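You operate a simulated robot arm through the tools that you are given. There is no shell and no other tool.

You are at the controls of a simulated two-armed robot. One attempt, no reset.

TASK
Set the grey power supply to 5 volts, limit 2.0 amps, output off while you turn.
Fine: the output goes back on at the end.
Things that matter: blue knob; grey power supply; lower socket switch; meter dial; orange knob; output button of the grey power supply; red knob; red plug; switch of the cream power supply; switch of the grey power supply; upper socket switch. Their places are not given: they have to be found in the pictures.

The check looks at the end state, three seconds after you hand in, the way a careful person would. Anything else that was tipped, shoved, dropped, spilled or broken makes it a failure.

THE ROBOT
Two 7-joint arms with fingered hands on one trunk that stands fixed in place. Base frame: the origin is at the foot of the trunk, x ahead of it, y to its left, z up. Lengths are in mm, angles in degrees, forces in N, time in s.
The left shoulder is at [30, 119, 1069], the right one opposite. With the tool pointing down near the work surface each hand reaches from about 400 to 780 mm from the base axis, measured 20 degrees to its own side. Payload 3.8 kg a hand.
The tool frame of a hand sits at the grasp point between the pads (the TCP): z along the fingers, y along the line on which they close. The tips reach 25 mm beyond it. The gripper opens to 88 mm; its body begins 29 mm behind the TCP. The gripper is a hand of 4 fingers: y runs from the thumb to the fingers, the wrist lies at [-13, -106, -174] in the tool frame.
Orientation is told as [roll, pitch, yaw] about the base's x, y, z axes, in that order, counted from this pose: with the fingers straight down and the wrist toward the robot, the tool's x, y and z point along [0, 1, 0], [1, 0, 0] and [0, 0, -1] of the base frame.

THE INTERFACE
- The arms move only by the tool servo_tool. It takes "left_commands", "right_commands" or both (then of equal length, played together; a hand with none holds still); each is a list of rows, each an object of numbers (a shift or turn left out is 0): "x", "y", "z": the shift along the tool's x, y, z in m; "rx", "ry", "rz": the turn, a rotation vector about the tool's x, y, z in rad. In form: [{"x": .., "y": .., "z": .., "rx": .., "ry": .., "rz": ..}, ...]. A call has 1 to 20 rows; each row is the pose to reach, as a shift and turn from the pose commanded when the call began, along the tool's axes at that moment. Each row takes 0.2 s and may step no farther than 50 mm and 8.6 degrees from the row before; otherwise, the whole call is refused. A pose out of reach is approached as far as the arm can. The call stops where the force on the tool passes 40 N (or 10 N more than at its start, if that is more) or the arm is blocked; 0.2 s more then pass. In this call time passes only in rows, and 0.2 s behind the last. The reply holds the time, the measured pose of the TCP, the force on the tool along the base axes, the opening and the grip force, in the units named above and with some noise, with the torque about the TCP (base axes, N m) and any sound that the robot's microphone picked up, and new pictures: "views" is both (left out), scene, wrist or none (wrist: the cameras of the hands that moved).
- Cameras (640 x 400 px; columns grow to the right, rows downward): "scene" is now at [63.7, -2.3, 1624.1]; the picture's right is [-0.06, -1.00, 0.00], its down [-0.69, 0.04, -0.72] and it looks along [0.72, -0.04, -0.69] (base axes); focal length 318 px, centre (320, 200). "left" rides on the left gripper at [-64, -83, -98] in its tool frame; the picture's right is [-0.62, -0.37, 0.69], its down [0.71, -0.63, 0.30] and it looks along [0.32, 0.68, 0.65] (tool axes); focal length 265 px, centre (320, 200). "right" rides on the right gripper at [64, -83, -98] in its tool frame; the picture's right is [-0.62, 0.37, -0.69], its down [-0.71, -0.63, 0.30] and it looks along [-0.32, 0.68, 0.65] (tool axes); focal length 265 px, centre (320, 200).
- lift_body(by): moves the trunk up (or, below 0, down) by that many mm; the arms and the scene camera ride with it, the base frame stays. It gives what a move gives, with no picture.
- finger_targets(index, middle, ring, thumb_bend, thumb_turn, hand): sets how far each is bent, from 0 (flat) to 100 (curled in); at 30 the hand is open as for a grip, at 70 the pads meet at the TCP. One left out holds its place. A second passes; each finger stops where it meets its share of the squeeze, and holds until it gets a number again. It is the only way to open and close the hand. It gives what a move gives, with no picture; readings hold the bend of each and the force on the fingers (four entries, about 0 where the hand has none), thumb and palm. thumb_turn goes from beside the hand (0) to across from the fingers (100), as for a grip.
- pan_tilt(pan, tilt): turns the head with the scene camera to pan (to the left, within 120 degrees either way) and tilt (down, from -29 to 69), counted from straight ahead of the robot. It gives what a move gives, and a new picture of the scene camera.
- probe_pixels(camera, pixels): for up to 12 pixels [column, row] of the newest picture of that camera ("zoom" is the newest enlarged one), the place [x, y, z] in the base frame of the surface seen there, good to about 2 mm. The clock stands still meanwhile.
- close_up(camera, box): a new picture of the part [left, top, right, bottom] of that camera's present view, enlarged. The clock stands still meanwhile.
- job_done(): hands the job in; it is judged then, once.

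Leave the grippers open and the arms clear of the work at the hand-in unless told otherwise.

The tools are called after "Emit:" by a JSON object that holds its "name" and its "arguments". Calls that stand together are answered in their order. servo_tool: Moves the arms, as the interface text tells. Its arguments: {"type":"object","properties":{"left_commands":{"type":"array"},"right_commands":{"type":"array"},"views":{"type":"string","enum":["both","scene","wrist","none"]}},"required":[]} The other tools are called the same way: lift_body (by) moves the trunk up or down; finger_targets (index, middle, ring, thumb_bend, thumb_turn, hand) moves the fingers one by one; pan_tilt (pan, tilt) turns the head that bears the scene camera; probe_pixels (camera, pixels) gives the place of the surface under pixels of a picture; close_up (camera, box) takes an enlarged picture of a part of a camera's view; job_done () hands the job in.

At the start:

```text
time: 0.0
left_eef_pos: [472.4, 179.7, 1195.3]
left_ee_rot: [0.1, -0.1, 0.0]
left_force: [-0.1, 0.6, -0.8]
left_ft_torque: [0.0, 0.03, 0.01]
left_finger_gap: 87.6
left_gripper_force: 0.0
left_shape: jaw
left_bend: [30.0, 30.0, 30.0, 30.0, 98.0]
left_finger forces: [0.1, 0.0, 0.0, 0.1, 0.0, 0.1]
right_eef_pos: [450.9, -262.5, 1162.8]
right_ee_rot: [0.0, -0.1, 0.0]
right_force: [-0.1, 0.3, 0.7]
right_ft_torque: [0.04, -0.03, 0.0]
right_finger_gap: 87.7
right_gripper_force: 0.1
right_shape: jaw
right_bend: [30.0, 30.0, 30.0, 30.0, 98.0]
right_finger forces: [0.0, 0.0, 0.0, 0.1, 0.1, 0.0]
trunk travel left (down, up): [-225.0, 365.0]
head pan, tilt (commanded): [-3.3, 43.6]
```

scene: 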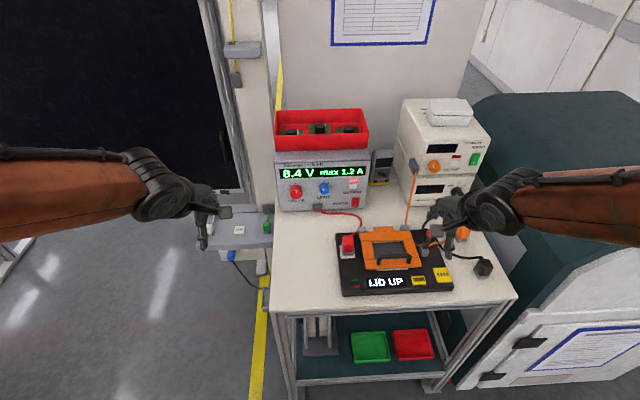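
right: 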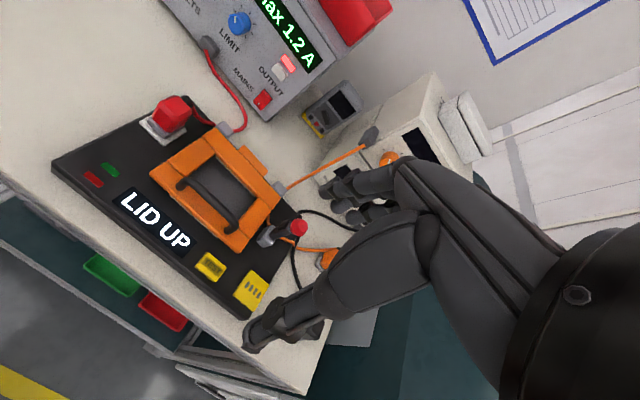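
left: 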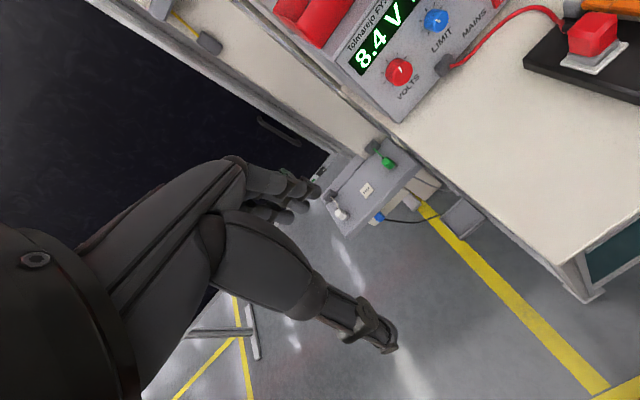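

I see the grey power supply at about (322, 180) in the scene picture: display "8.4 V max 1.2 A", red knob (296, 191), blue knob (324, 188), output button around (353, 184), mains switch (355, 202). I'll take a close-up of it and one of the rest of the bench.

Emit:
{"name": "close_up", "arguments": {"camera": "scene", "box": [265, 100, 385, 220]}}

Emit:
{"name": "close_up", "arguments": {"camera": "scene", "box": [330, 90, 520, 300]}}

```text
3.33 times, centred on (325, 160) of scene
```

zoom: 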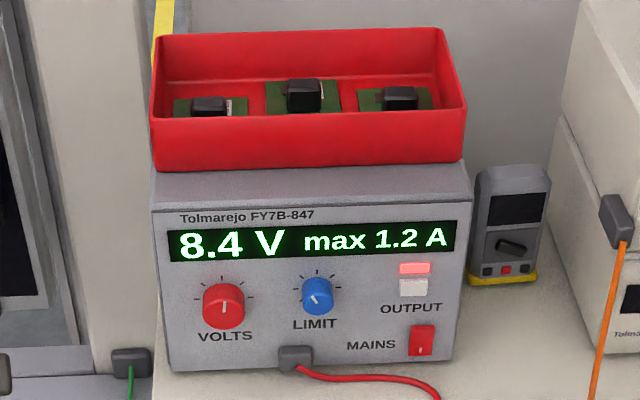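

```text
1.90 times, centred on (425, 195) of scene
```

zoom: 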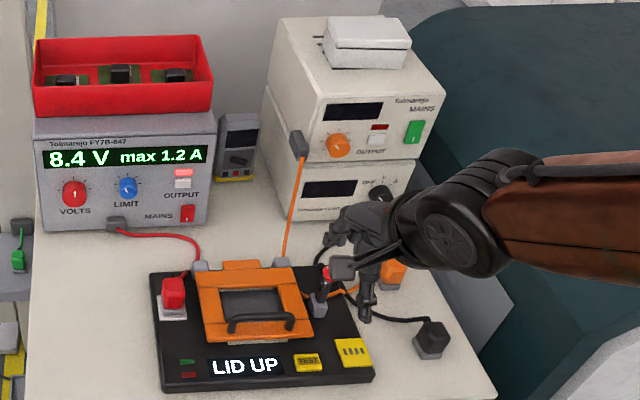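

The lamp above the OUTPUT button glows red, so the output seems on. I'll enlarge the panel further and then measure positions on it.

Emit:
{"name": "close_up", "arguments": {"camera": "scene", "box": [270, 150, 375, 216]}}

```text
6.06 times, centred on (322, 183) of scene
```

zoom: 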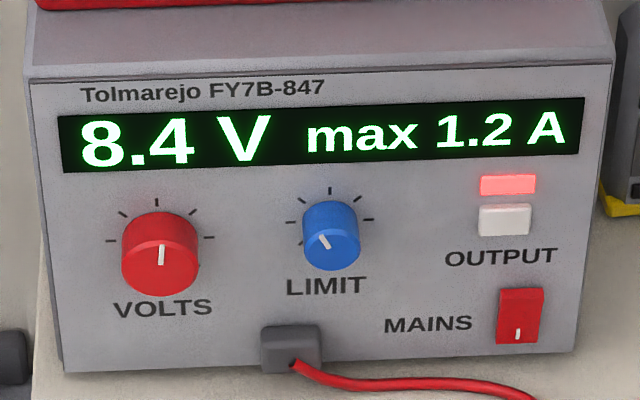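

In the enlarged picture: red knob face around (160, 258), blue knob face (331, 243), output button (504, 221), mains (520, 318). I'll probe these and panel points around them.

Emit:
{"name": "probe_pixels", "arguments": {"camera": "zoom", "pixels": [[161, 262], [160, 222], [125, 262], [195, 262], [331, 246], [331, 210], [504, 222], [505, 205], [520, 318], [80, 340], [560, 340], [590, 80]]}}

Emit:
{"name": "probe_pixels", "arguments": {"camera": "zoom", "pixels": [[245, 240], [430, 230], [90, 220], [290, 350], [260, 75], [40, 60], [400, 20], [300, 252], [360, 245], [485, 222], [526, 220], [504, 234]]}}

```text
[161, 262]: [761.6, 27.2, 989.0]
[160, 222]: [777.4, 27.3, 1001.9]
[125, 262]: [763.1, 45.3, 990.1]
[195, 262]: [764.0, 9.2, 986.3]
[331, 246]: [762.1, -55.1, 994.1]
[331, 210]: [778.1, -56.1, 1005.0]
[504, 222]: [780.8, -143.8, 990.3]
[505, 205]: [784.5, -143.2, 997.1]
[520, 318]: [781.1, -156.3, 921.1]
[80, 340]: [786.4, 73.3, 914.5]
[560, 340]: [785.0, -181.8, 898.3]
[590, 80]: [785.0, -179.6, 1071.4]
```

```text
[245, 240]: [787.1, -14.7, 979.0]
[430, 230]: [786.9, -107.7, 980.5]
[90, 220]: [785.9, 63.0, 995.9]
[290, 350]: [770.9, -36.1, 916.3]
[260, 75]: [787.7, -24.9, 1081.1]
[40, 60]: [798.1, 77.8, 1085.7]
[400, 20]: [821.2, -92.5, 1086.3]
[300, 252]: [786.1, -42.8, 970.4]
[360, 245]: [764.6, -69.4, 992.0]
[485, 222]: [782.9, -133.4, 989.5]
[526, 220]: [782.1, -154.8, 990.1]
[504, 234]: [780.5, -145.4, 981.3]
```

The panel is a vertical face at x≈786 with the knob faces at x≈762. Next I'll probe the table, the fixture, and the obstacles in front of the panel so the hand approach is safe.

Emit:
{"name": "probe_pixels", "arguments": {"camera": "scene", "pixels": [[290, 290], [285, 230], [347, 243], [347, 235], [390, 250], [345, 270], [440, 240], [410, 162], [408, 215], [360, 232], [395, 232], [500, 295]]}}

Emit:
{"name": "probe_pixels", "arguments": {"camera": "scene", "pixels": [[380, 160], [322, 118], [275, 140], [368, 140], [322, 150], [345, 215], [270, 225], [240, 45], [275, 60], [380, 180], [230, 232], [276, 305]]}}

```text
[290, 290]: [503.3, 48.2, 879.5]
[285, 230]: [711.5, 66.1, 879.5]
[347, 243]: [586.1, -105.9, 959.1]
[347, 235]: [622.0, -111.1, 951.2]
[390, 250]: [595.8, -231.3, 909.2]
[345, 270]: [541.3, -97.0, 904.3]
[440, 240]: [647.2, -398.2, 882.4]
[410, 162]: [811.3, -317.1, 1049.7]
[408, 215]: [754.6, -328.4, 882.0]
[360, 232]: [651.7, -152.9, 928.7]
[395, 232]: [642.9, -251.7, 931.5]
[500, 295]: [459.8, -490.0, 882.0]
```

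```text
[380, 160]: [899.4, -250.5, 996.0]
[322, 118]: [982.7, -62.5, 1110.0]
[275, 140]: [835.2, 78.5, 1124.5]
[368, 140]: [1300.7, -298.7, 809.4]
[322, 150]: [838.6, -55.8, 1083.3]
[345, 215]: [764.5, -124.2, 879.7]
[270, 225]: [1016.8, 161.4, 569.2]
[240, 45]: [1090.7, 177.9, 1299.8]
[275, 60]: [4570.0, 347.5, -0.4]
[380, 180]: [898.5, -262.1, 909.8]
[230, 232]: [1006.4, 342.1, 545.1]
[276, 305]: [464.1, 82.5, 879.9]
```

Table top is z≈880, the fixture's E-stop sits at about (600, -106, 960), and the space left of the fixture is free. The hands currently point down; I need the left hand pointing forward (+x) with its wrist to the left, in free space, to see its shape. I rotate it in 15 steps while moving to about (600, 150, 1100).

Emit:
{"name": "servo_tool", "arguments": {"left_commands": [{"x": -0.002, "y": 0.0085, "z": 0.0063, "rx": -0.0806, "ry": 0.0806, "rz": 0.0806}, {"x": -0.004, "y": 0.017, "z": 0.0127, "rx": -0.1612, "ry": 0.1612, "rz": 0.1612}, {"x": -0.006, "y": 0.0256, "z": 0.019, "rx": -0.2418, "ry": 0.2418, "rz": 0.2418}, {"x": -0.008, "y": 0.0341, "z": 0.0253, "rx": -0.3225, "ry": 0.3225, "rz": 0.3225}, {"x": -0.01, "y": 0.0427, "z": 0.0317, "rx": -0.4031, "ry": 0.4031, "rz": 0.4031}, {"x": -0.012, "y": 0.0512, "z": 0.038, "rx": -0.4837, "ry": 0.4837, "rz": 0.4837}, {"x": -0.014, "y": 0.0597, "z": 0.0443, "rx": -0.5643, "ry": 0.5643, "rz": 0.5643}, {"x": -0.016, "y": 0.0683, "z": 0.0507, "rx": -0.6449, "ry": 0.6449, "rz": 0.6449}, {"x": -0.018, "y": 0.0768, "z": 0.057, "rx": -0.7255, "ry": 0.7255, "rz": 0.7255}, {"x": -0.02, "y": 0.0853, "z": 0.0633, "rx": -0.8061, "ry": 0.8061, "rz": 0.8061}, {"x": -0.022, "y": 0.0939, "z": 0.0697, "rx": -0.8867, "ry": 0.8867, "rz": 0.8867}, {"x": -0.024, "y": 0.1024, "z": 0.076, "rx": -0.9674, "ry": 0.9674, "rz": 0.9674}, {"x": -0.026, "y": 0.1109, "z": 0.0823, "rx": -1.048, "ry": 1.048, "rz": 1.048}, {"x": -0.028, "y": 0.1195, "z": 0.0887, "rx": -1.1286, "ry": 1.1286, "rz": 1.1286}, {"x": -0.03, "y": 0.128, "z": 0.095, "rx": -1.2092, "ry": 1.2092, "rz": 1.2092}], "views": "both"}}

```text
time: 3.2
left_eef_pos: [601.3, 148.8, 1099.2]
left_ee_rot: [90.1, 0.1, -90.2]
left_force: [0.4, -0.2, 0.5]
left_ft_torque: [-0.01, 0.0, 0.02]
left_finger_gap: 88.1
left_gripper_force: 0.0
left_shape: jaw
left_bend: [30.0, 30.0, 30.0, 30.0, 98.0]
left_finger forces: [0.0, 0.0, 0.1, 0.0, 0.0, 0.0]
right_eef_pos: [450.8, -261.7, 1164.2]
right_ee_rot: [0.0, 0.0, 0.0]
right_force: [-0.4, -0.9, -0.2]
right_ft_torque: [-0.01, 0.0, 0.02]
right_finger_gap: 87.2
right_gripper_force: 0.1
right_shape: jaw
right_bend: [30.0, 30.0, 30.0, 30.0, 98.0]
right_finger forces: [0.1, 0.0, 0.0, 0.1, 0.0, 0.1]
trunk travel left (down, up): [-225.0, 365.0]
head pan, tilt (commanded): [-3.3, 43.6]
```

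scene: 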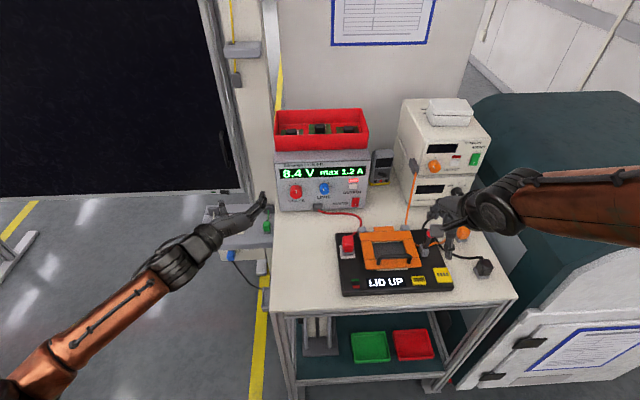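
left: 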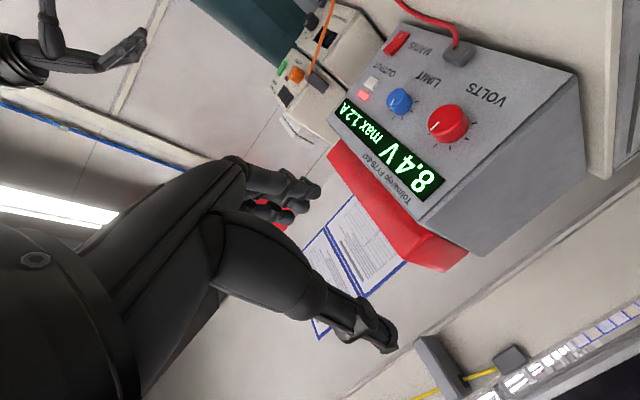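

The left hand now points forward with the wrist left. I look closely at the hand in the scene picture to learn the finger layout.

Emit:
{"name": "close_up", "arguments": {"camera": "scene", "box": [150, 180, 290, 290]}}

Emit:
{"name": "close_up", "arguments": {"camera": "left", "box": [320, 0, 620, 200]}}

```text
3.64 times, centred on (220, 235) of scene
```

zoom: 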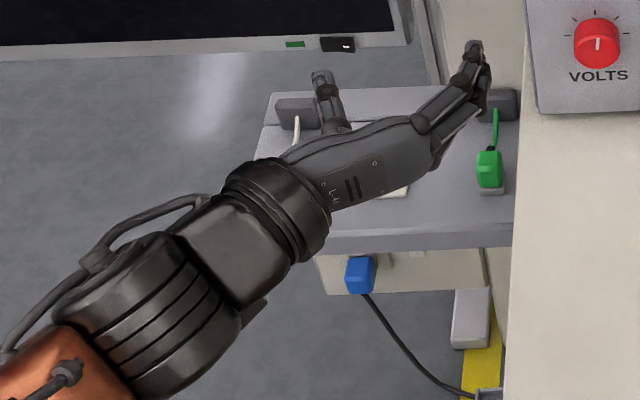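

```text
2.00 times, centred on (470, 100) of left
```

zoom: 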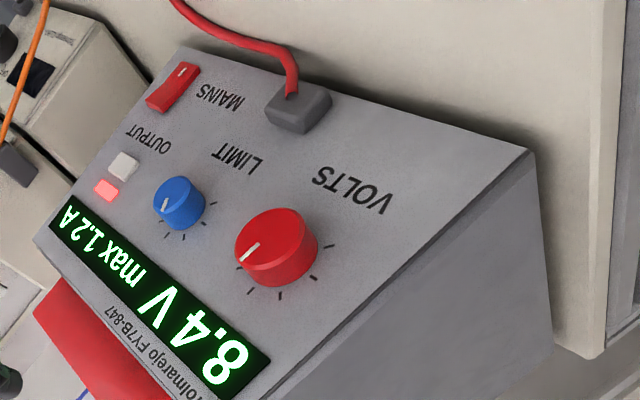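

The left wrist camera sees the panel well (upside-down). I'll probe the knob faces and edges from this enlarged view: red knob face centre ~(268, 245), blue ~(173, 205), button (123, 167).

Emit:
{"name": "probe_pixels", "arguments": {"camera": "zoom", "pixels": [[268, 247], [250, 218], [240, 262], [295, 275], [300, 230], [173, 205], [168, 190], [160, 222], [190, 218], [123, 166], [107, 190], [175, 85]]}}

Emit:
{"name": "probe_pixels", "arguments": {"camera": "zoom", "pixels": [[246, 253], [257, 246], [166, 205], [172, 211], [275, 212], [312, 255], [220, 200], [130, 158], [115, 175], [138, 175], [113, 160], [300, 110]]}}

```text
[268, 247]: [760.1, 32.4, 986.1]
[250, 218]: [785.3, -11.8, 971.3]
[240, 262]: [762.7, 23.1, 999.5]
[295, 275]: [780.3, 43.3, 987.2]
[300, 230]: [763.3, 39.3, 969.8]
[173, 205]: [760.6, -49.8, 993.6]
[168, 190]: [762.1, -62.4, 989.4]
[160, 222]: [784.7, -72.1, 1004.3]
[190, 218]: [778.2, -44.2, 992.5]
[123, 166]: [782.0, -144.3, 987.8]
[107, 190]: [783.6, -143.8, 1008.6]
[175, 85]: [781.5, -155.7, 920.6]
```

```text
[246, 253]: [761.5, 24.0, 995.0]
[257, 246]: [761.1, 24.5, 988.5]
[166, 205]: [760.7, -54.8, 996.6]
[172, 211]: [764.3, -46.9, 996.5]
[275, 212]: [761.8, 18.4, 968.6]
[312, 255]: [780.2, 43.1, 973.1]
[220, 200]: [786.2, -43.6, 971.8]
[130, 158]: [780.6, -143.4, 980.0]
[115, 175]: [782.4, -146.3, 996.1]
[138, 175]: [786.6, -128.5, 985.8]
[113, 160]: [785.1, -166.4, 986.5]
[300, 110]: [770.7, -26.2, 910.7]
```

I now have the red knob centre ≈ (y 27, z 984.5), the blue ≈ (y -56, z 991.5), and the button ≈ (y -144, z 988.5). Now I'll measure where my left fingertips actually are: in the left picture the fingers end near (316, 190) and (300, 207), the thumb near (392, 340).

Emit:
{"name": "close_up", "arguments": {"camera": "left", "box": [200, 140, 420, 370]}}

Emit:
{"name": "probe_pixels", "arguments": {"camera": "left", "pixels": [[316, 190], [300, 180], [305, 205], [285, 215], [270, 215], [392, 345], [375, 325], [345, 310], [250, 170], [330, 285]]}}

```text
1.74 times, centred on (310, 255) of left
```

zoom: 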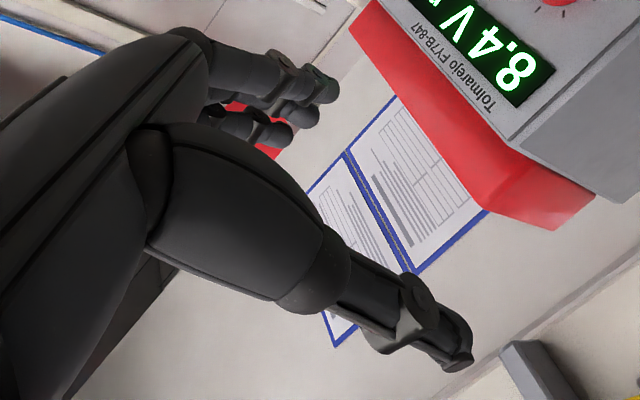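

```text
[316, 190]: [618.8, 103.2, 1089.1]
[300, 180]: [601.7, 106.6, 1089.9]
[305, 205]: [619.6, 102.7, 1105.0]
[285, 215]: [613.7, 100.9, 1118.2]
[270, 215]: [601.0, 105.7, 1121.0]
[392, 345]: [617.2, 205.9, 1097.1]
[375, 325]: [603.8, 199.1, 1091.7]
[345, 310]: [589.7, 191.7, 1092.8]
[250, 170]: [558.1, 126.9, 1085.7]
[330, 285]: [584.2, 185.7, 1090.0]
```

The three fingers sit about 16 mm apart along tool x, the tips 25 mm ahead of the TCP, and the gap of 88 mm checks. Now I test how far the hand can roll about its pointing axis: I move to about (700, 130, 1050), still 35+ mm short of the panel and beside it, while rolling 90° so the wrist comes on top.

Emit:
{"name": "servo_tool", "arguments": {"left_commands": [{"x": -0.0045, "y": 0.0017, "z": 0.009, "rz": 0.1428}, {"x": -0.0089, "y": 0.0035, "z": 0.018, "rz": 0.2856}, {"x": -0.0134, "y": 0.0052, "z": 0.027, "rz": 0.4284}, {"x": -0.0178, "y": 0.0069, "z": 0.036, "rz": 0.5712}, {"x": -0.0223, "y": 0.0086, "z": 0.045, "rz": 0.714}, {"x": -0.0267, "y": 0.0104, "z": 0.054, "rz": 0.8568}, {"x": -0.0312, "y": 0.0121, "z": 0.063, "rz": 0.9996}, {"x": -0.0356, "y": 0.0138, "z": 0.072, "rz": 1.1424}, {"x": -0.0401, "y": 0.0155, "z": 0.081, "rz": 1.2852}, {"x": -0.0445, "y": 0.0173, "z": 0.09, "rz": 1.428}, {"x": -0.049, "y": 0.019, "z": 0.099, "rz": 1.5708}], "views": "both"}}

```text
time: 5.6
left_eef_pos: [700.1, 130.5, 1050.2]
left_ee_rot: [-80.0, 89.8, 100.0]
left_force: [0.7, -1.1, 0.4]
left_ft_torque: [0.0, 0.02, -0.02]
left_finger_gap: 87.8
left_gripper_force: 0.0
left_shape: jaw
left_bend: [30.0, 30.0, 30.0, 30.0, 98.0]
left_finger forces: [0.1, 0.1, 0.0, 0.0, 0.1, 0.1]
right_eef_pos: [450.9, -262.1, 1162.5]
right_ee_rot: [0.1, 0.0, 0.1]
right_force: [0.6, -0.4, -0.5]
right_ft_torque: [-0.01, -0.01, 0.04]
right_finger_gap: 87.9
right_gripper_force: 0.0
right_shape: jaw
right_bend: [30.0, 30.0, 30.0, 30.0, 98.0]
right_finger forces: [0.0, 0.0, 0.0, 0.0, 0.1, 0.0]
trunk travel left (down, up): [-225.0, 365.0]
head pan, tilt (commanded): [-3.3, 43.6]
```

scene: 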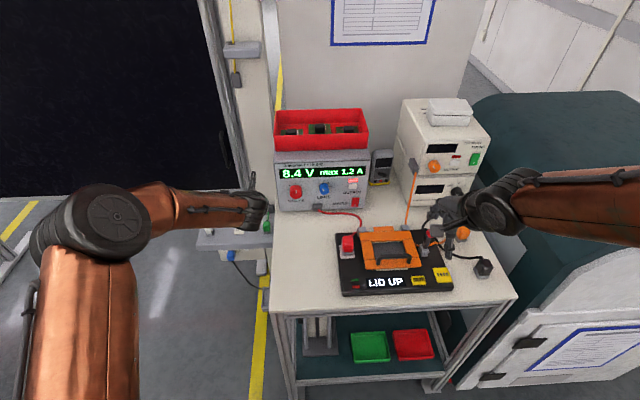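
left: 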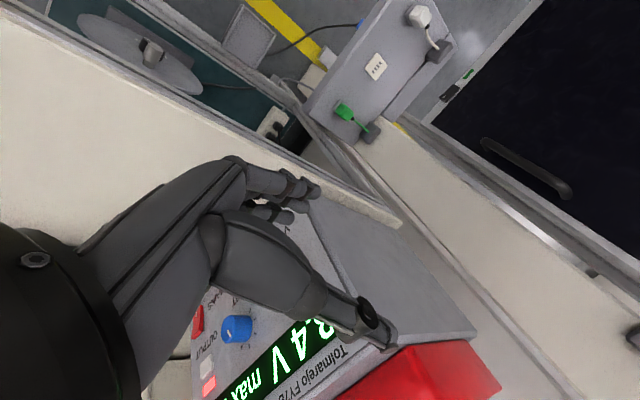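

The wrist-up pose is reached cleanly at (700, 130, 1050), so I can roll at least 90°. Next I shape the left hand for pressing: middle finger extended alone, index and ring curled, thumb bent away, and then I'll check the shape.

Emit:
{"name": "finger_targets", "arguments": {"hand": "left", "index": 100, "middle": 60, "ring": 100, "thumb_bend": 10}}

Emit:
{"name": "close_up", "arguments": {"camera": "left", "box": [180, 130, 440, 370]}}

Emit:
{"name": "close_up", "arguments": {"camera": "scene", "box": [190, 160, 300, 230]}}

```text
time: 6.6
left_eef_pos: [700.8, 129.6, 1051.8]
left_ee_rot: [-7.0, 90.0, 173.1]
left_force: [-0.3, -0.6, -0.6]
left_ft_torque: [-0.01, 0.0, 0.06]
left_finger_gap: 58.1
left_gripper_force: 0.1
left_shape: fingers
left_bend: [100.0, 60.0, 100.0, 10.0, 98.0]
left_finger forces: [0.1, 0.0, 0.0, 0.1, 0.1, 0.0]
right_eef_pos: [451.4, -262.1, 1163.5]
right_ee_rot: [0.0, -0.1, 0.0]
right_force: [0.4, 0.4, 0.3]
right_ft_torque: [-0.01, 0.02, 0.01]
right_finger_gap: 87.4
right_gripper_force: 0.0
right_shape: jaw
right_bend: [30.0, 30.0, 30.0, 30.0, 98.0]
right_finger forces: [0.1, 0.0, 0.1, 0.1, 0.0, 0.0]
trunk travel left (down, up): [-225.0, 365.0]
head pan, tilt (commanded): [-3.3, 43.6]
```

```text
1.67 times, centred on (310, 250) of left
```

zoom: 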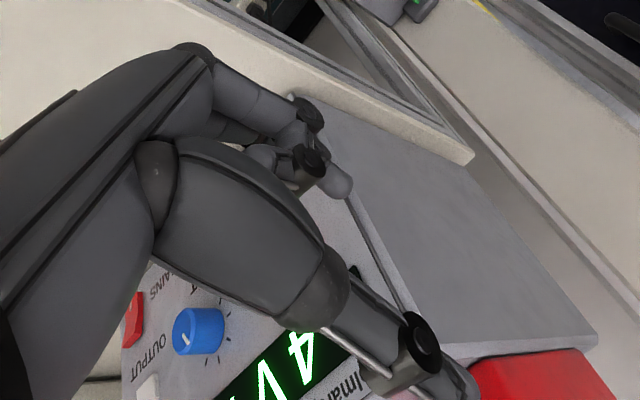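

```text
5.71 times, centred on (245, 195) of scene
```

zoom: 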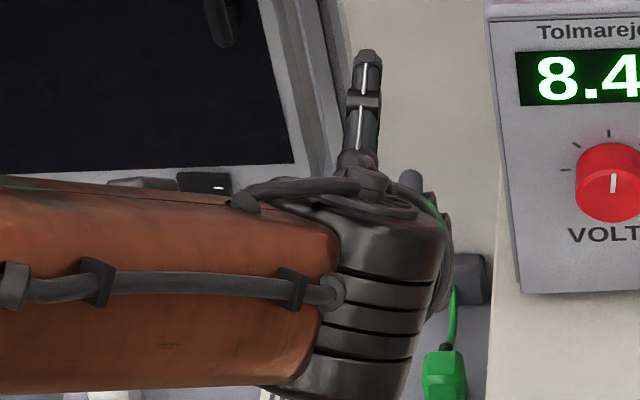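

I'll re-take the left close-up and probe the finger tips in it: middle tip ~(345, 190), index knuckle ~(310, 120), thumb tip ~(455, 385).

Emit:
{"name": "close_up", "arguments": {"camera": "left", "box": [220, 150, 420, 400]}}

```text
1.60 times, centred on (320, 275) of left
```

zoom: 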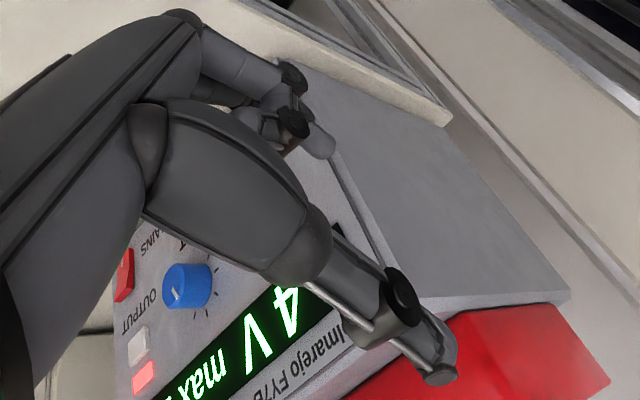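

Emit:
{"name": "probe_pixels", "arguments": {"camera": "zoom", "pixels": [[322, 146], [312, 140], [332, 150], [318, 155], [295, 120], [292, 75], [305, 105], [260, 130], [440, 375], [450, 350], [240, 70], [280, 140]]}}

```text
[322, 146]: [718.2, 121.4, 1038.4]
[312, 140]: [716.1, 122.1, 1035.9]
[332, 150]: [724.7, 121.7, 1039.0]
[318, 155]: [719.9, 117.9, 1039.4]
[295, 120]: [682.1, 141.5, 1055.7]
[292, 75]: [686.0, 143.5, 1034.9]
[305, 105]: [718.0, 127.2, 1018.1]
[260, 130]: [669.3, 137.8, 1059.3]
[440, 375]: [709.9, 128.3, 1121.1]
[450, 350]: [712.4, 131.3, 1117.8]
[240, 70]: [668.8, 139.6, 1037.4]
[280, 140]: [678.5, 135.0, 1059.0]
```

The middle tip seems to lie around x≈725, y≈119, i.e. somewhat to the +x side of the TCP in tool terms. I check it from the scene camera too, where the tip shows near pixel (261, 192).

Emit:
{"name": "close_up", "arguments": {"camera": "scene", "box": [240, 160, 290, 210]}}

```text
8.00 times, centred on (265, 185) of scene
```

zoom: 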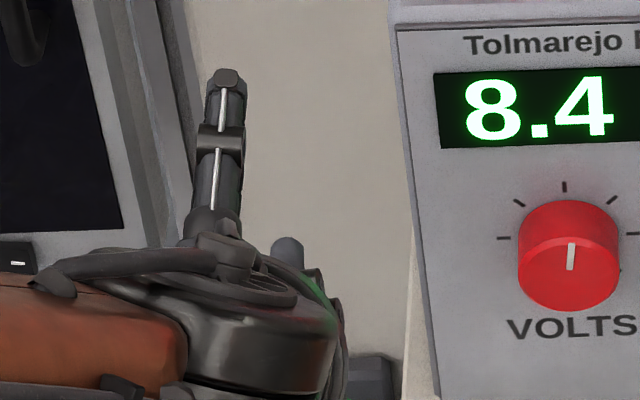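

Emit:
{"name": "probe_pixels", "arguments": {"camera": "zoom", "pixels": [[288, 243], [275, 245], [302, 250], [288, 255], [313, 270], [320, 280], [228, 75], [215, 120], [240, 120], [225, 200], [570, 262], [335, 310]]}}

```text
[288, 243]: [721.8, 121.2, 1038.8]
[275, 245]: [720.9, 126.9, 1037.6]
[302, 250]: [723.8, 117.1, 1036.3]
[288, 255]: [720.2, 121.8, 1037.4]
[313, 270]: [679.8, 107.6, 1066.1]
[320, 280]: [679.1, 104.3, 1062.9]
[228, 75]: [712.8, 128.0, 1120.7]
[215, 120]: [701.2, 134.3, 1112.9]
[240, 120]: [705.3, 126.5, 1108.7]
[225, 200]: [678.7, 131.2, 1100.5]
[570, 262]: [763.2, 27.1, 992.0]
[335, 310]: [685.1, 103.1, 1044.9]
```

The middle finger is at tool x ≈ +8.5, index ≈ -7.5, ring ≈ +24, and the thumb sits near 0, with curled fingers well behind. So the middle fingertip is at TCP + (x +25, y -8.5, z -19 in base axes). To press the button at (781, -144, 988.5) the TCP goes to (…, -135.5, 1007.5). I move sideways at x=700 first, then forward to x=735, leaving about 20 mm.

Emit:
{"name": "servo_tool", "arguments": {"left_commands": [{"x": 0.03}, {"x": 0.06, "y": 0.005}, {"x": 0.09, "y": 0.01}, {"x": 0.12, "y": 0.015}, {"x": 0.15, "y": 0.02}, {"x": 0.18, "y": 0.025}, {"x": 0.21, "y": 0.03}, {"x": 0.24, "y": 0.036}, {"x": 0.2655, "y": 0.0425}, {"x": 0.2655, "y": 0.0425, "z": 0.018}, {"x": 0.2655, "y": 0.0425, "z": 0.035}], "views": "both"}}

```text
time: 9.0
left_eef_pos: [726.0, -138.1, 1010.4]
left_ee_rot: [-18.5, 89.9, 161.3]
left_force: [0.0, 0.0, 1.0]
left_ft_torque: [0.02, 0.02, 0.01]
left_finger_gap: 58.2
left_gripper_force: 0.1
left_shape: fingers
left_bend: [100.0, 60.0, 100.0, 10.0, 98.0]
left_finger forces: [0.0, 0.0, 0.0, 0.1, 0.0, 0.0]
left hand out of reach, approached as far as the arm can: row 11
right_eef_pos: [452.7, -262.0, 1162.9]
right_ee_rot: [-0.1, 0.0, 0.0]
right_force: [1.1, -0.5, 0.1]
right_ft_torque: [0.03, -0.02, 0.01]
right_finger_gap: 87.6
right_gripper_force: 0.0
right_shape: jaw
right_bend: [30.0, 30.0, 30.0, 30.0, 98.0]
right_finger forces: [0.0, 0.0, 0.0, 0.0, 0.0, 0.0]
trunk travel left (down, up): [-225.0, 365.0]
head pan, tilt (commanded): [-3.3, 43.6]
```

scene: 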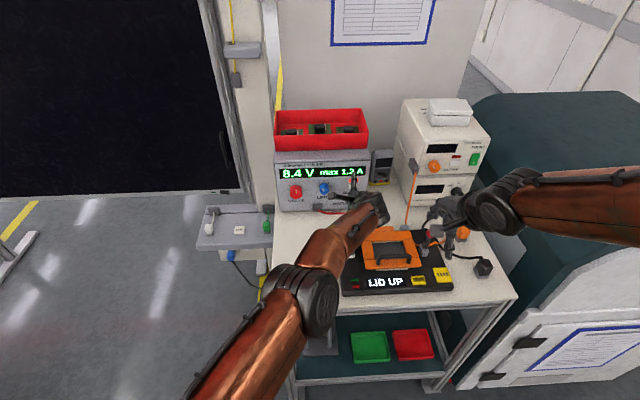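
left: 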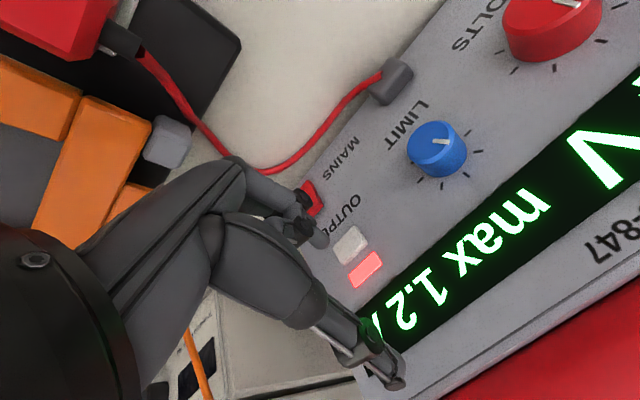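

The left arm runs out of reach at x≈726 here, so the button is a job for the right hand. I bring the left hand back the way it came, to about (690, 130, 1050), clear of the panel.

Emit:
{"name": "servo_tool", "arguments": {"left_commands": [{"z": -0.02}, {"z": -0.04}, {"x": -0.03, "y": -0.005, "z": -0.04}, {"x": -0.06, "y": -0.01, "z": -0.04}, {"x": -0.09, "y": -0.015, "z": -0.04}, {"x": -0.12, "y": -0.02, "z": -0.04}, {"x": -0.15, "y": -0.025, "z": -0.04}, {"x": -0.18, "y": -0.03, "z": -0.04}, {"x": -0.21, "y": -0.035, "z": -0.04}, {"x": -0.24, "y": -0.04, "z": -0.04}, {"x": -0.2655, "y": -0.0425, "z": -0.04}], "views": "scene"}}

```text
time: 11.4
left_eef_pos: [690.6, 131.9, 1052.0]
left_ee_rot: [65.9, 89.8, -114.3]
left_force: [0.5, 1.0, -1.5]
left_ft_torque: [-0.01, -0.03, 0.01]
left_finger_gap: 58.4
left_gripper_force: 0.0
left_shape: fingers
left_bend: [100.0, 60.0, 100.0, 10.0, 98.0]
left_finger forces: [0.0, 0.0, 0.1, 0.1, 0.0, 0.0]
right_eef_pos: [452.2, -260.5, 1162.1]
right_ee_rot: [0.0, 0.0, 0.0]
right_force: [-0.9, 0.0, -0.1]
right_ft_torque: [0.02, 0.02, 0.01]
right_finger_gap: 87.5
right_gripper_force: 0.0
right_shape: jaw
right_bend: [30.0, 30.0, 30.0, 30.0, 98.0]
right_finger forces: [0.0, 0.1, 0.0, 0.0, 0.0, 0.0]
trunk travel left (down, up): [-225.0, 365.0]
head pan, tilt (commanded): [-3.3, 43.6]
```

scene: 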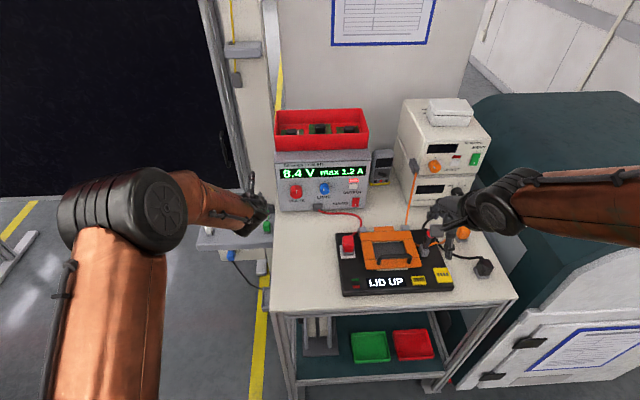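

Left hand is parked. Now the right hand: I rotate it to point forward with its wrist to the right, moving to about (600, -230, 1130), well above the fixture.

Emit:
{"name": "servo_tool", "arguments": {"right_commands": [{"x": 0.0021, "y": 0.0099, "z": 0.0022, "rx": -0.0806, "ry": -0.0806, "rz": -0.0806}, {"x": 0.0043, "y": 0.0199, "z": 0.0044, "rx": -0.1612, "ry": -0.1612, "rz": -0.1612}, {"x": 0.0064, "y": 0.0298, "z": 0.0066, "rx": -0.2418, "ry": -0.2418, "rz": -0.2418}, {"x": 0.0085, "y": 0.0397, "z": 0.0088, "rx": -0.3225, "ry": -0.3225, "rz": -0.3225}, {"x": 0.0107, "y": 0.0497, "z": 0.011, "rx": -0.4031, "ry": -0.4031, "rz": -0.4031}, {"x": 0.0128, "y": 0.0596, "z": 0.0132, "rx": -0.4837, "ry": -0.4837, "rz": -0.4837}, {"x": 0.0149, "y": 0.0695, "z": 0.0154, "rx": -0.5643, "ry": -0.5643, "rz": -0.5643}, {"x": 0.0171, "y": 0.0795, "z": 0.0176, "rx": -0.6449, "ry": -0.6449, "rz": -0.6449}, {"x": 0.0192, "y": 0.0894, "z": 0.0198, "rx": -0.7255, "ry": -0.7255, "rz": -0.7255}, {"x": 0.0213, "y": 0.0993, "z": 0.022, "rx": -0.8061, "ry": -0.8061, "rz": -0.8061}, {"x": 0.0235, "y": 0.1093, "z": 0.0242, "rx": -0.8867, "ry": -0.8867, "rz": -0.8867}, {"x": 0.0256, "y": 0.1192, "z": 0.0264, "rx": -0.9674, "ry": -0.9674, "rz": -0.9674}, {"x": 0.0277, "y": 0.1291, "z": 0.0286, "rx": -1.048, "ry": -1.048, "rz": -1.048}, {"x": 0.0299, "y": 0.1391, "z": 0.0308, "rx": -1.1286, "ry": -1.1286, "rz": -1.1286}, {"x": 0.032, "y": 0.149, "z": 0.033, "rx": -1.2092, "ry": -1.2092, "rz": -1.2092}], "views": "both"}}

Emit:
{"name": "finger_targets", "arguments": {"hand": "right", "index": 100, "middle": 60, "ring": 100, "thumb_bend": 10}}

```text
time: 14.6
left_eef_pos: [690.7, 131.4, 1051.6]
left_ee_rot: [-4.6, 90.1, 175.3]
left_force: [0.1, -1.2, 0.5]
left_ft_torque: [-0.01, 0.04, 0.01]
left_finger_gap: 58.1
left_gripper_force: 0.1
left_shape: fingers
left_bend: [100.0, 60.0, 100.0, 10.0, 98.0]
left_finger forces: [0.0, 0.1, 0.0, 0.0, 0.1, 0.1]
right_eef_pos: [601.2, -231.2, 1129.1]
right_ee_rot: [-90.2, 0.2, 90.2]
right_force: [-0.2, 0.4, 0.0]
right_ft_torque: [-0.02, 0.0, -0.03]
right_finger_gap: 87.5
right_gripper_force: 0.0
right_shape: jaw
right_bend: [30.0, 30.0, 30.0, 30.0, 98.0]
right_finger forces: [0.0, 0.0, 0.1, 0.0, 0.0, 0.0]
right hand out of reach, approached as far as the arm can: row 2
trunk travel left (down, up): [-225.0, 365.0]
head pan, tilt (commanded): [-3.3, 43.6]
```

scene: 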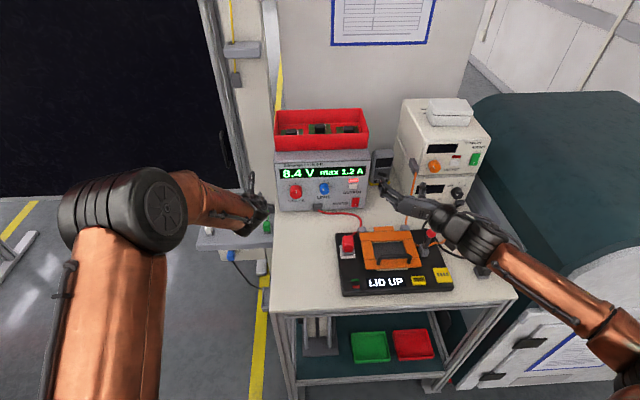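
right: 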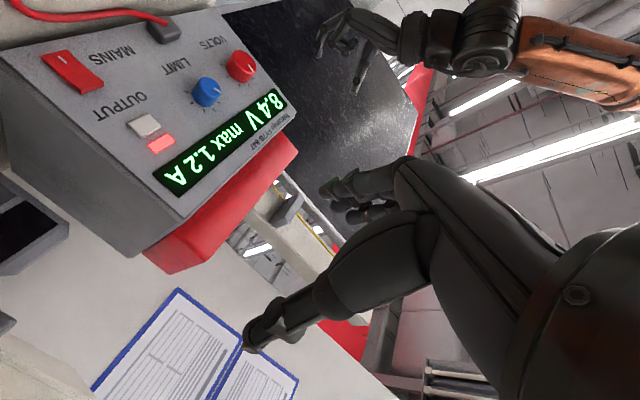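

```text
time: 15.6
left_eef_pos: [689.3, 131.1, 1052.3]
left_ee_rot: [-11.7, 90.0, 168.2]
left_force: [-0.2, -0.5, 0.6]
left_ft_torque: [0.01, 0.05, 0.01]
left_finger_gap: 58.4
left_gripper_force: 0.0
left_shape: fingers
left_bend: [100.0, 60.0, 100.0, 10.0, 98.0]
left_finger forces: [0.0, 0.0, 0.0, 0.1, 0.0, 0.0]
right_eef_pos: [600.4, -232.5, 1130.1]
right_ee_rot: [-89.9, -0.1, 90.1]
right_force: [-0.3, 0.1, 0.0]
right_ft_torque: [0.0, 0.0, -0.02]
right_finger_gap: 58.4
right_gripper_force: 0.1
right_shape: fingers
right_bend: [100.0, 60.0, 100.0, 10.0, 98.0]
right_finger forces: [0.0, 0.1, 0.0, 0.1, 0.1, 0.0]
trunk travel left (down, up): [-225.0, 365.0]
head pan, tilt (commanded): [-3.3, 43.6]
```

The right hand reached the wrist-right pose. To stay clear of the fixture I roll it so its wrist is on top (elbow raised), moving to about (690, -152, 1050), in front of the output button.

Emit:
{"name": "servo_tool", "arguments": {"right_commands": [{"x": 0.003, "y": 0.0066, "z": 0.0075, "rz": -0.1309}, {"x": 0.006, "y": 0.0132, "z": 0.0149, "rz": -0.2618}, {"x": 0.012, "y": 0.0198, "z": 0.0224, "rz": -0.3927}, {"x": 0.02, "y": 0.0263, "z": 0.0298, "rz": -0.5236}, {"x": 0.027, "y": 0.0329, "z": 0.0373, "rz": -0.6545}, {"x": 0.035, "y": 0.0395, "z": 0.0448, "rz": -0.7854}, {"x": 0.042, "y": 0.0461, "z": 0.0522, "rz": -0.9163}, {"x": 0.05, "y": 0.0527, "z": 0.0597, "rz": -1.0472}, {"x": 0.057, "y": 0.0593, "z": 0.0671, "rz": -1.1781}, {"x": 0.065, "y": 0.0658, "z": 0.0746, "rz": -1.309}, {"x": 0.072, "y": 0.0724, "z": 0.082, "rz": -1.4399}, {"x": 0.0795, "y": 0.079, "z": 0.0895, "rz": -1.5708}], "views": "both"}}

```text
time: 18.2
left_eef_pos: [689.9, 131.8, 1051.3]
left_ee_rot: [37.8, 90.0, -142.2]
left_force: [0.1, -0.9, -0.1]
left_ft_torque: [0.01, 0.0, 0.01]
left_finger_gap: 58.6
left_gripper_force: 0.2
left_shape: fingers
left_bend: [100.0, 60.0, 100.0, 10.0, 98.0]
left_finger forces: [0.0, 0.1, 0.0, 0.1, 0.0, 0.1]
right_eef_pos: [691.3, -153.2, 1049.8]
right_ee_rot: [85.0, 89.8, -95.0]
right_force: [0.2, 0.2, -0.4]
right_ft_torque: [-0.02, -0.03, 0.0]
right_finger_gap: 58.3
right_gripper_force: 0.0
right_shape: fingers
right_bend: [100.0, 60.0, 100.0, 10.0, 98.0]
right_finger forces: [0.2, 0.0, 0.0, 0.0, 0.1, 0.0]
trunk travel left (down, up): [-225.0, 365.0]
head pan, tilt (commanded): [-3.3, 43.6]
```

scene: 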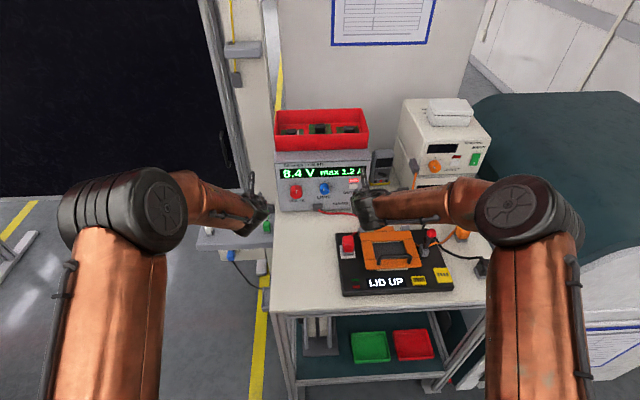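
right: 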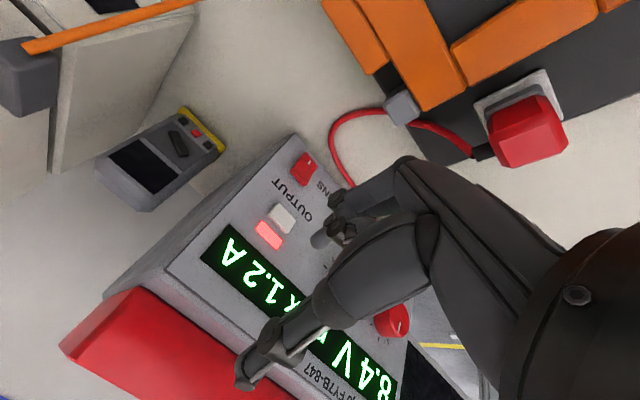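

Both arms sit symmetric with raised elbows. In the right wrist picture the middle fingertip is around (318, 241) and the button at (281, 218). I close in and probe the tip to get its exact position.

Emit:
{"name": "close_up", "arguments": {"camera": "right", "box": [240, 170, 400, 270]}}

```text
4.00 times, centred on (320, 220) of right
```

zoom: 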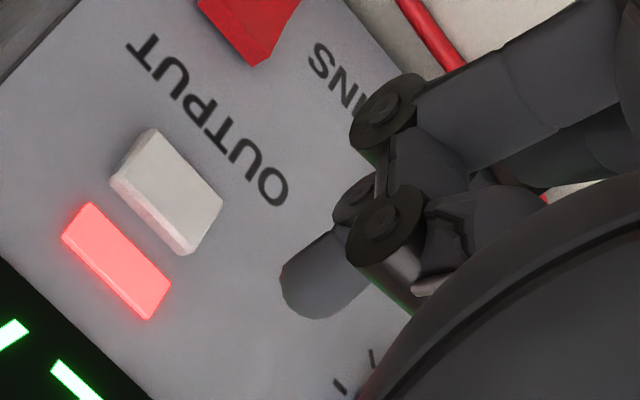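

Emit:
{"name": "probe_pixels", "arguments": {"camera": "zoom", "pixels": [[290, 280], [310, 300], [300, 260], [330, 290], [285, 290], [172, 190], [135, 160], [195, 220], [160, 215], [165, 150], [118, 260], [240, 30]]}}

```text
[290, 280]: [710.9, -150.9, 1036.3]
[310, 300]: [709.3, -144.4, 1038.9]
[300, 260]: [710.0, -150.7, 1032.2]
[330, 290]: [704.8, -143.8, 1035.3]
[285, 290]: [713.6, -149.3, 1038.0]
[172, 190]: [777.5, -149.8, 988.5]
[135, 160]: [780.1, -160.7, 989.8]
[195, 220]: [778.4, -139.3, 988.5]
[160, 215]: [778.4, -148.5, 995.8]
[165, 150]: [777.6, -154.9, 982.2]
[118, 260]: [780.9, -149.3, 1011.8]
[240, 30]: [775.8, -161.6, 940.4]
```

The right camera's readings differ by about 5 mm in y from the scene and left ones (button -150 vs -144). I cross-check with the scene camera where both fingertip and button are visible.

Emit:
{"name": "close_up", "arguments": {"camera": "scene", "box": [330, 165, 390, 225]}}

```text
6.67 times, centred on (360, 195) of scene
```

zoom: 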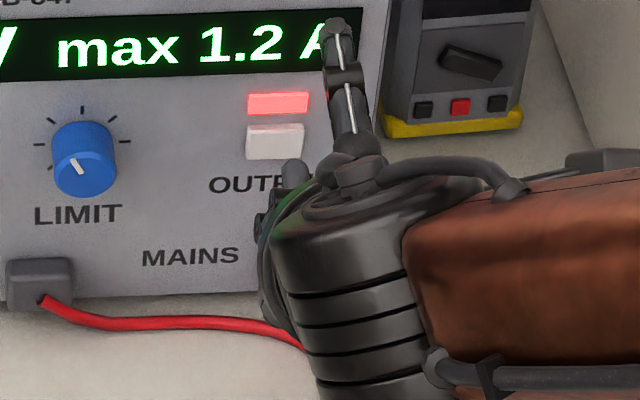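

Emit:
{"name": "probe_pixels", "arguments": {"camera": "zoom", "pixels": [[295, 165], [285, 170], [305, 170], [295, 175], [275, 140], [250, 140], [301, 140], [275, 152], [278, 103], [338, 30], [340, 100], [265, 225]]}}

```text
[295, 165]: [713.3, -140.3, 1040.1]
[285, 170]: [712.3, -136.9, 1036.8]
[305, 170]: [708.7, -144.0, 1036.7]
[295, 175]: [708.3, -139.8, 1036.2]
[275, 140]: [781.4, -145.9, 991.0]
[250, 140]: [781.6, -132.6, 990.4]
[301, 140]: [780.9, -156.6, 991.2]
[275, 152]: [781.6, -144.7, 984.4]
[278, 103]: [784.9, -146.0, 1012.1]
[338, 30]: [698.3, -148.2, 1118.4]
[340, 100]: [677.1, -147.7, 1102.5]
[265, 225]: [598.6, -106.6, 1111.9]
```

By the scene camera the right fingertip is centred at y≈-140.5, z≈1032, x≈714 and the button at y≈-144.6, z≈989, x≈781; so the right arm is offset a few mm and I trust the scene camera. I move 4 mm right, 43 mm down, then 50 mm forward, stopping ~17 mm short.

Emit:
{"name": "servo_tool", "arguments": {"right_commands": [{"x": 0.002, "y": 0.015}, {"x": 0.004, "y": 0.03}, {"x": 0.004, "y": 0.043}, {"x": 0.004, "y": 0.043, "z": 0.015}, {"x": 0.004, "y": 0.043, "z": 0.03}, {"x": 0.004, "y": 0.043, "z": 0.045}, {"x": 0.004, "y": 0.043, "z": 0.05}], "views": "both"}}

Emit:
{"name": "close_up", "arguments": {"camera": "scene", "box": [330, 165, 390, 225]}}

```text
time: 19.8
left_eef_pos: [691.4, 132.2, 1051.2]
left_ee_rot: [3.1, 89.9, -176.9]
left_force: [0.2, 0.1, -0.1]
left_ft_torque: [0.02, 0.0, -0.01]
left_finger_gap: 58.3
left_gripper_force: 0.0
left_shape: fingers
left_bend: [100.0, 60.0, 100.0, 10.0, 98.0]
left_finger forces: [0.0, 0.0, 0.0, 0.0, 0.0, 0.0]
right_eef_pos: [739.5, -154.7, 1005.8]
right_ee_rot: [-3.0, 90.0, 177.0]
right_force: [0.5, -0.1, 0.4]
right_ft_torque: [-0.03, -0.01, 0.0]
right_finger_gap: 58.4
right_gripper_force: 0.0
right_shape: fingers
right_bend: [100.0, 60.0, 100.0, 10.0, 98.0]
right_finger forces: [0.0, 0.0, 0.0, 0.0, 0.1, 0.0]
trunk travel left (down, up): [-225.0, 365.0]
head pan, tilt (commanded): [-3.3, 43.6]
```

scene: 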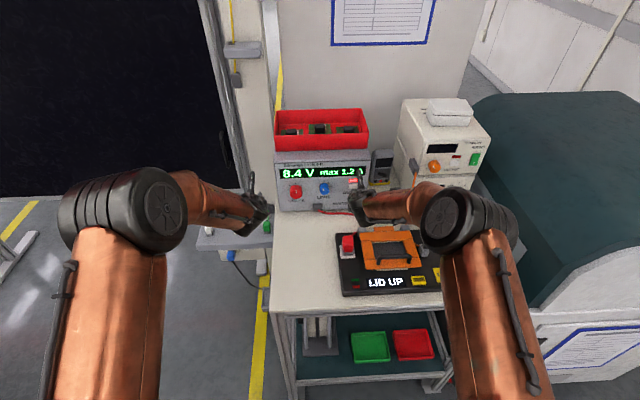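
right: 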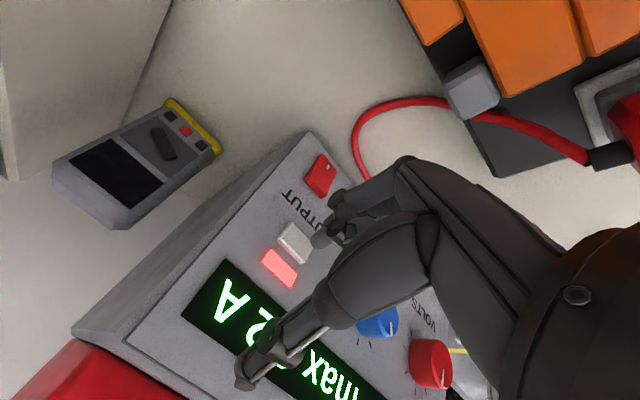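

```text
6.67 times, centred on (360, 195) of scene
```

zoom: 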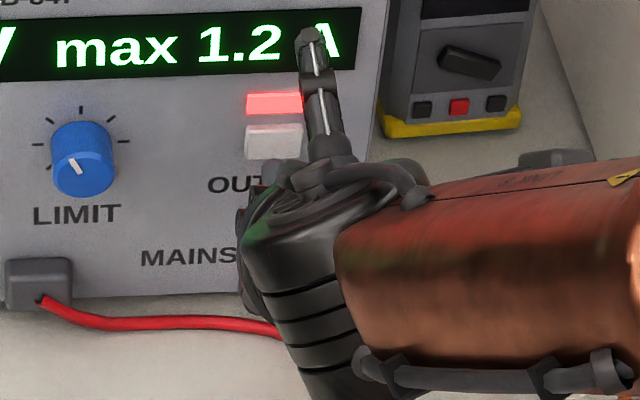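

In the right camera the tip at about (320, 240) is next to the button (296, 243). I enlarge and probe their relative position with the same camera, so any offset cancels.

Emit:
{"name": "close_up", "arguments": {"camera": "right", "box": [260, 190, 360, 280]}}

```text
4.44 times, centred on (310, 235) of right
```

zoom: 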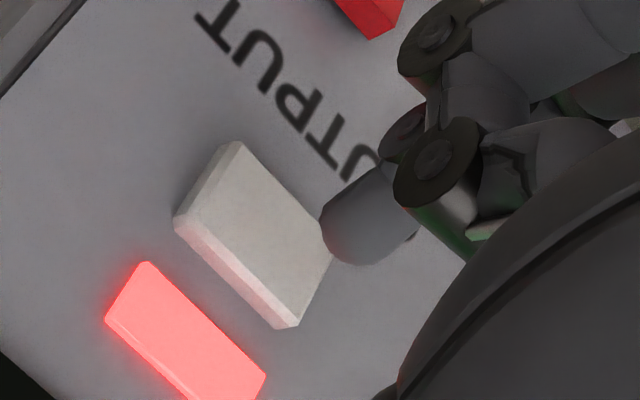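

Emit:
{"name": "probe_pixels", "arguments": {"camera": "zoom", "pixels": [[325, 225], [335, 250], [345, 205], [360, 235], [350, 258], [370, 215], [255, 235], [235, 155], [185, 215], [285, 315], [325, 250], [220, 265]]}}

```text
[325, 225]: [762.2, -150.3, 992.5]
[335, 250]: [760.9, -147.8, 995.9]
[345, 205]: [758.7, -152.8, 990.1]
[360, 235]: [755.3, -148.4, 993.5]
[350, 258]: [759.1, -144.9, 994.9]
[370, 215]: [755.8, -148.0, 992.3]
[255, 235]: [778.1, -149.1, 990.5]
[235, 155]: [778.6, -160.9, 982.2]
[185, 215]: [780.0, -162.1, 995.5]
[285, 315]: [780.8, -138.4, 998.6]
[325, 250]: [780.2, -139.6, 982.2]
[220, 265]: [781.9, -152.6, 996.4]
```

In the right camera's own frame the tip (y≈-149, z≈990, x≈763) lines up with the button (y≈-150, z≈990, x≈778). I advance 13 mm, then 1 mm at a time to just touch.

Emit:
{"name": "servo_tool", "arguments": {"right_commands": [{"z": 0.006}, {"z": 0.011}, {"z": 0.013}, {"z": 0.014}, {"z": 0.015}, {"z": 0.016}], "views": "wrist"}}

Emit:
{"name": "close_up", "arguments": {"camera": "right", "box": [260, 190, 360, 280]}}

```text
time: 21.2
left_eef_pos: [689.7, 131.0, 1051.9]
left_ee_rot: [32.8, 90.0, -147.1]
left_force: [0.2, -0.1, 0.2]
left_ft_torque: [0.0, 0.01, 0.02]
left_finger_gap: 58.4
left_gripper_force: 0.1
left_shape: fingers
left_bend: [100.0, 60.0, 100.0, 10.0, 98.0]
left_finger forces: [0.1, 0.0, 0.0, 0.0, 0.1, 0.1]
right_eef_pos: [754.9, -154.4, 1005.9]
right_ee_rot: [-3.2, 89.9, 176.8]
right_force: [-3.5, 1.0, -2.1]
right_ft_torque: [0.03, 0.09, 0.01]
right_finger_gap: 58.3
right_gripper_force: 1.9
right_shape: fingers
right_bend: [100.0, 59.0, 100.0, 10.0, 98.0]
right_finger forces: [0.1, 3.8, 0.0, 0.0, 0.1, 0.0]
trunk travel left (down, up): [-225.0, 365.0]
head pan, tilt (commanded): [-3.3, 43.6]
heard: click
```

right: 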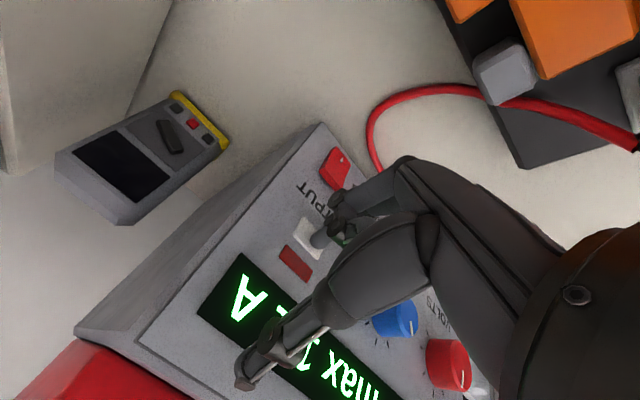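

```text
4.44 times, centred on (310, 235) of right
```

zoom: 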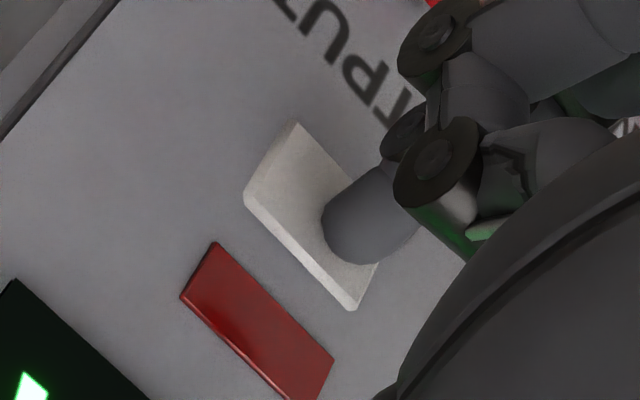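

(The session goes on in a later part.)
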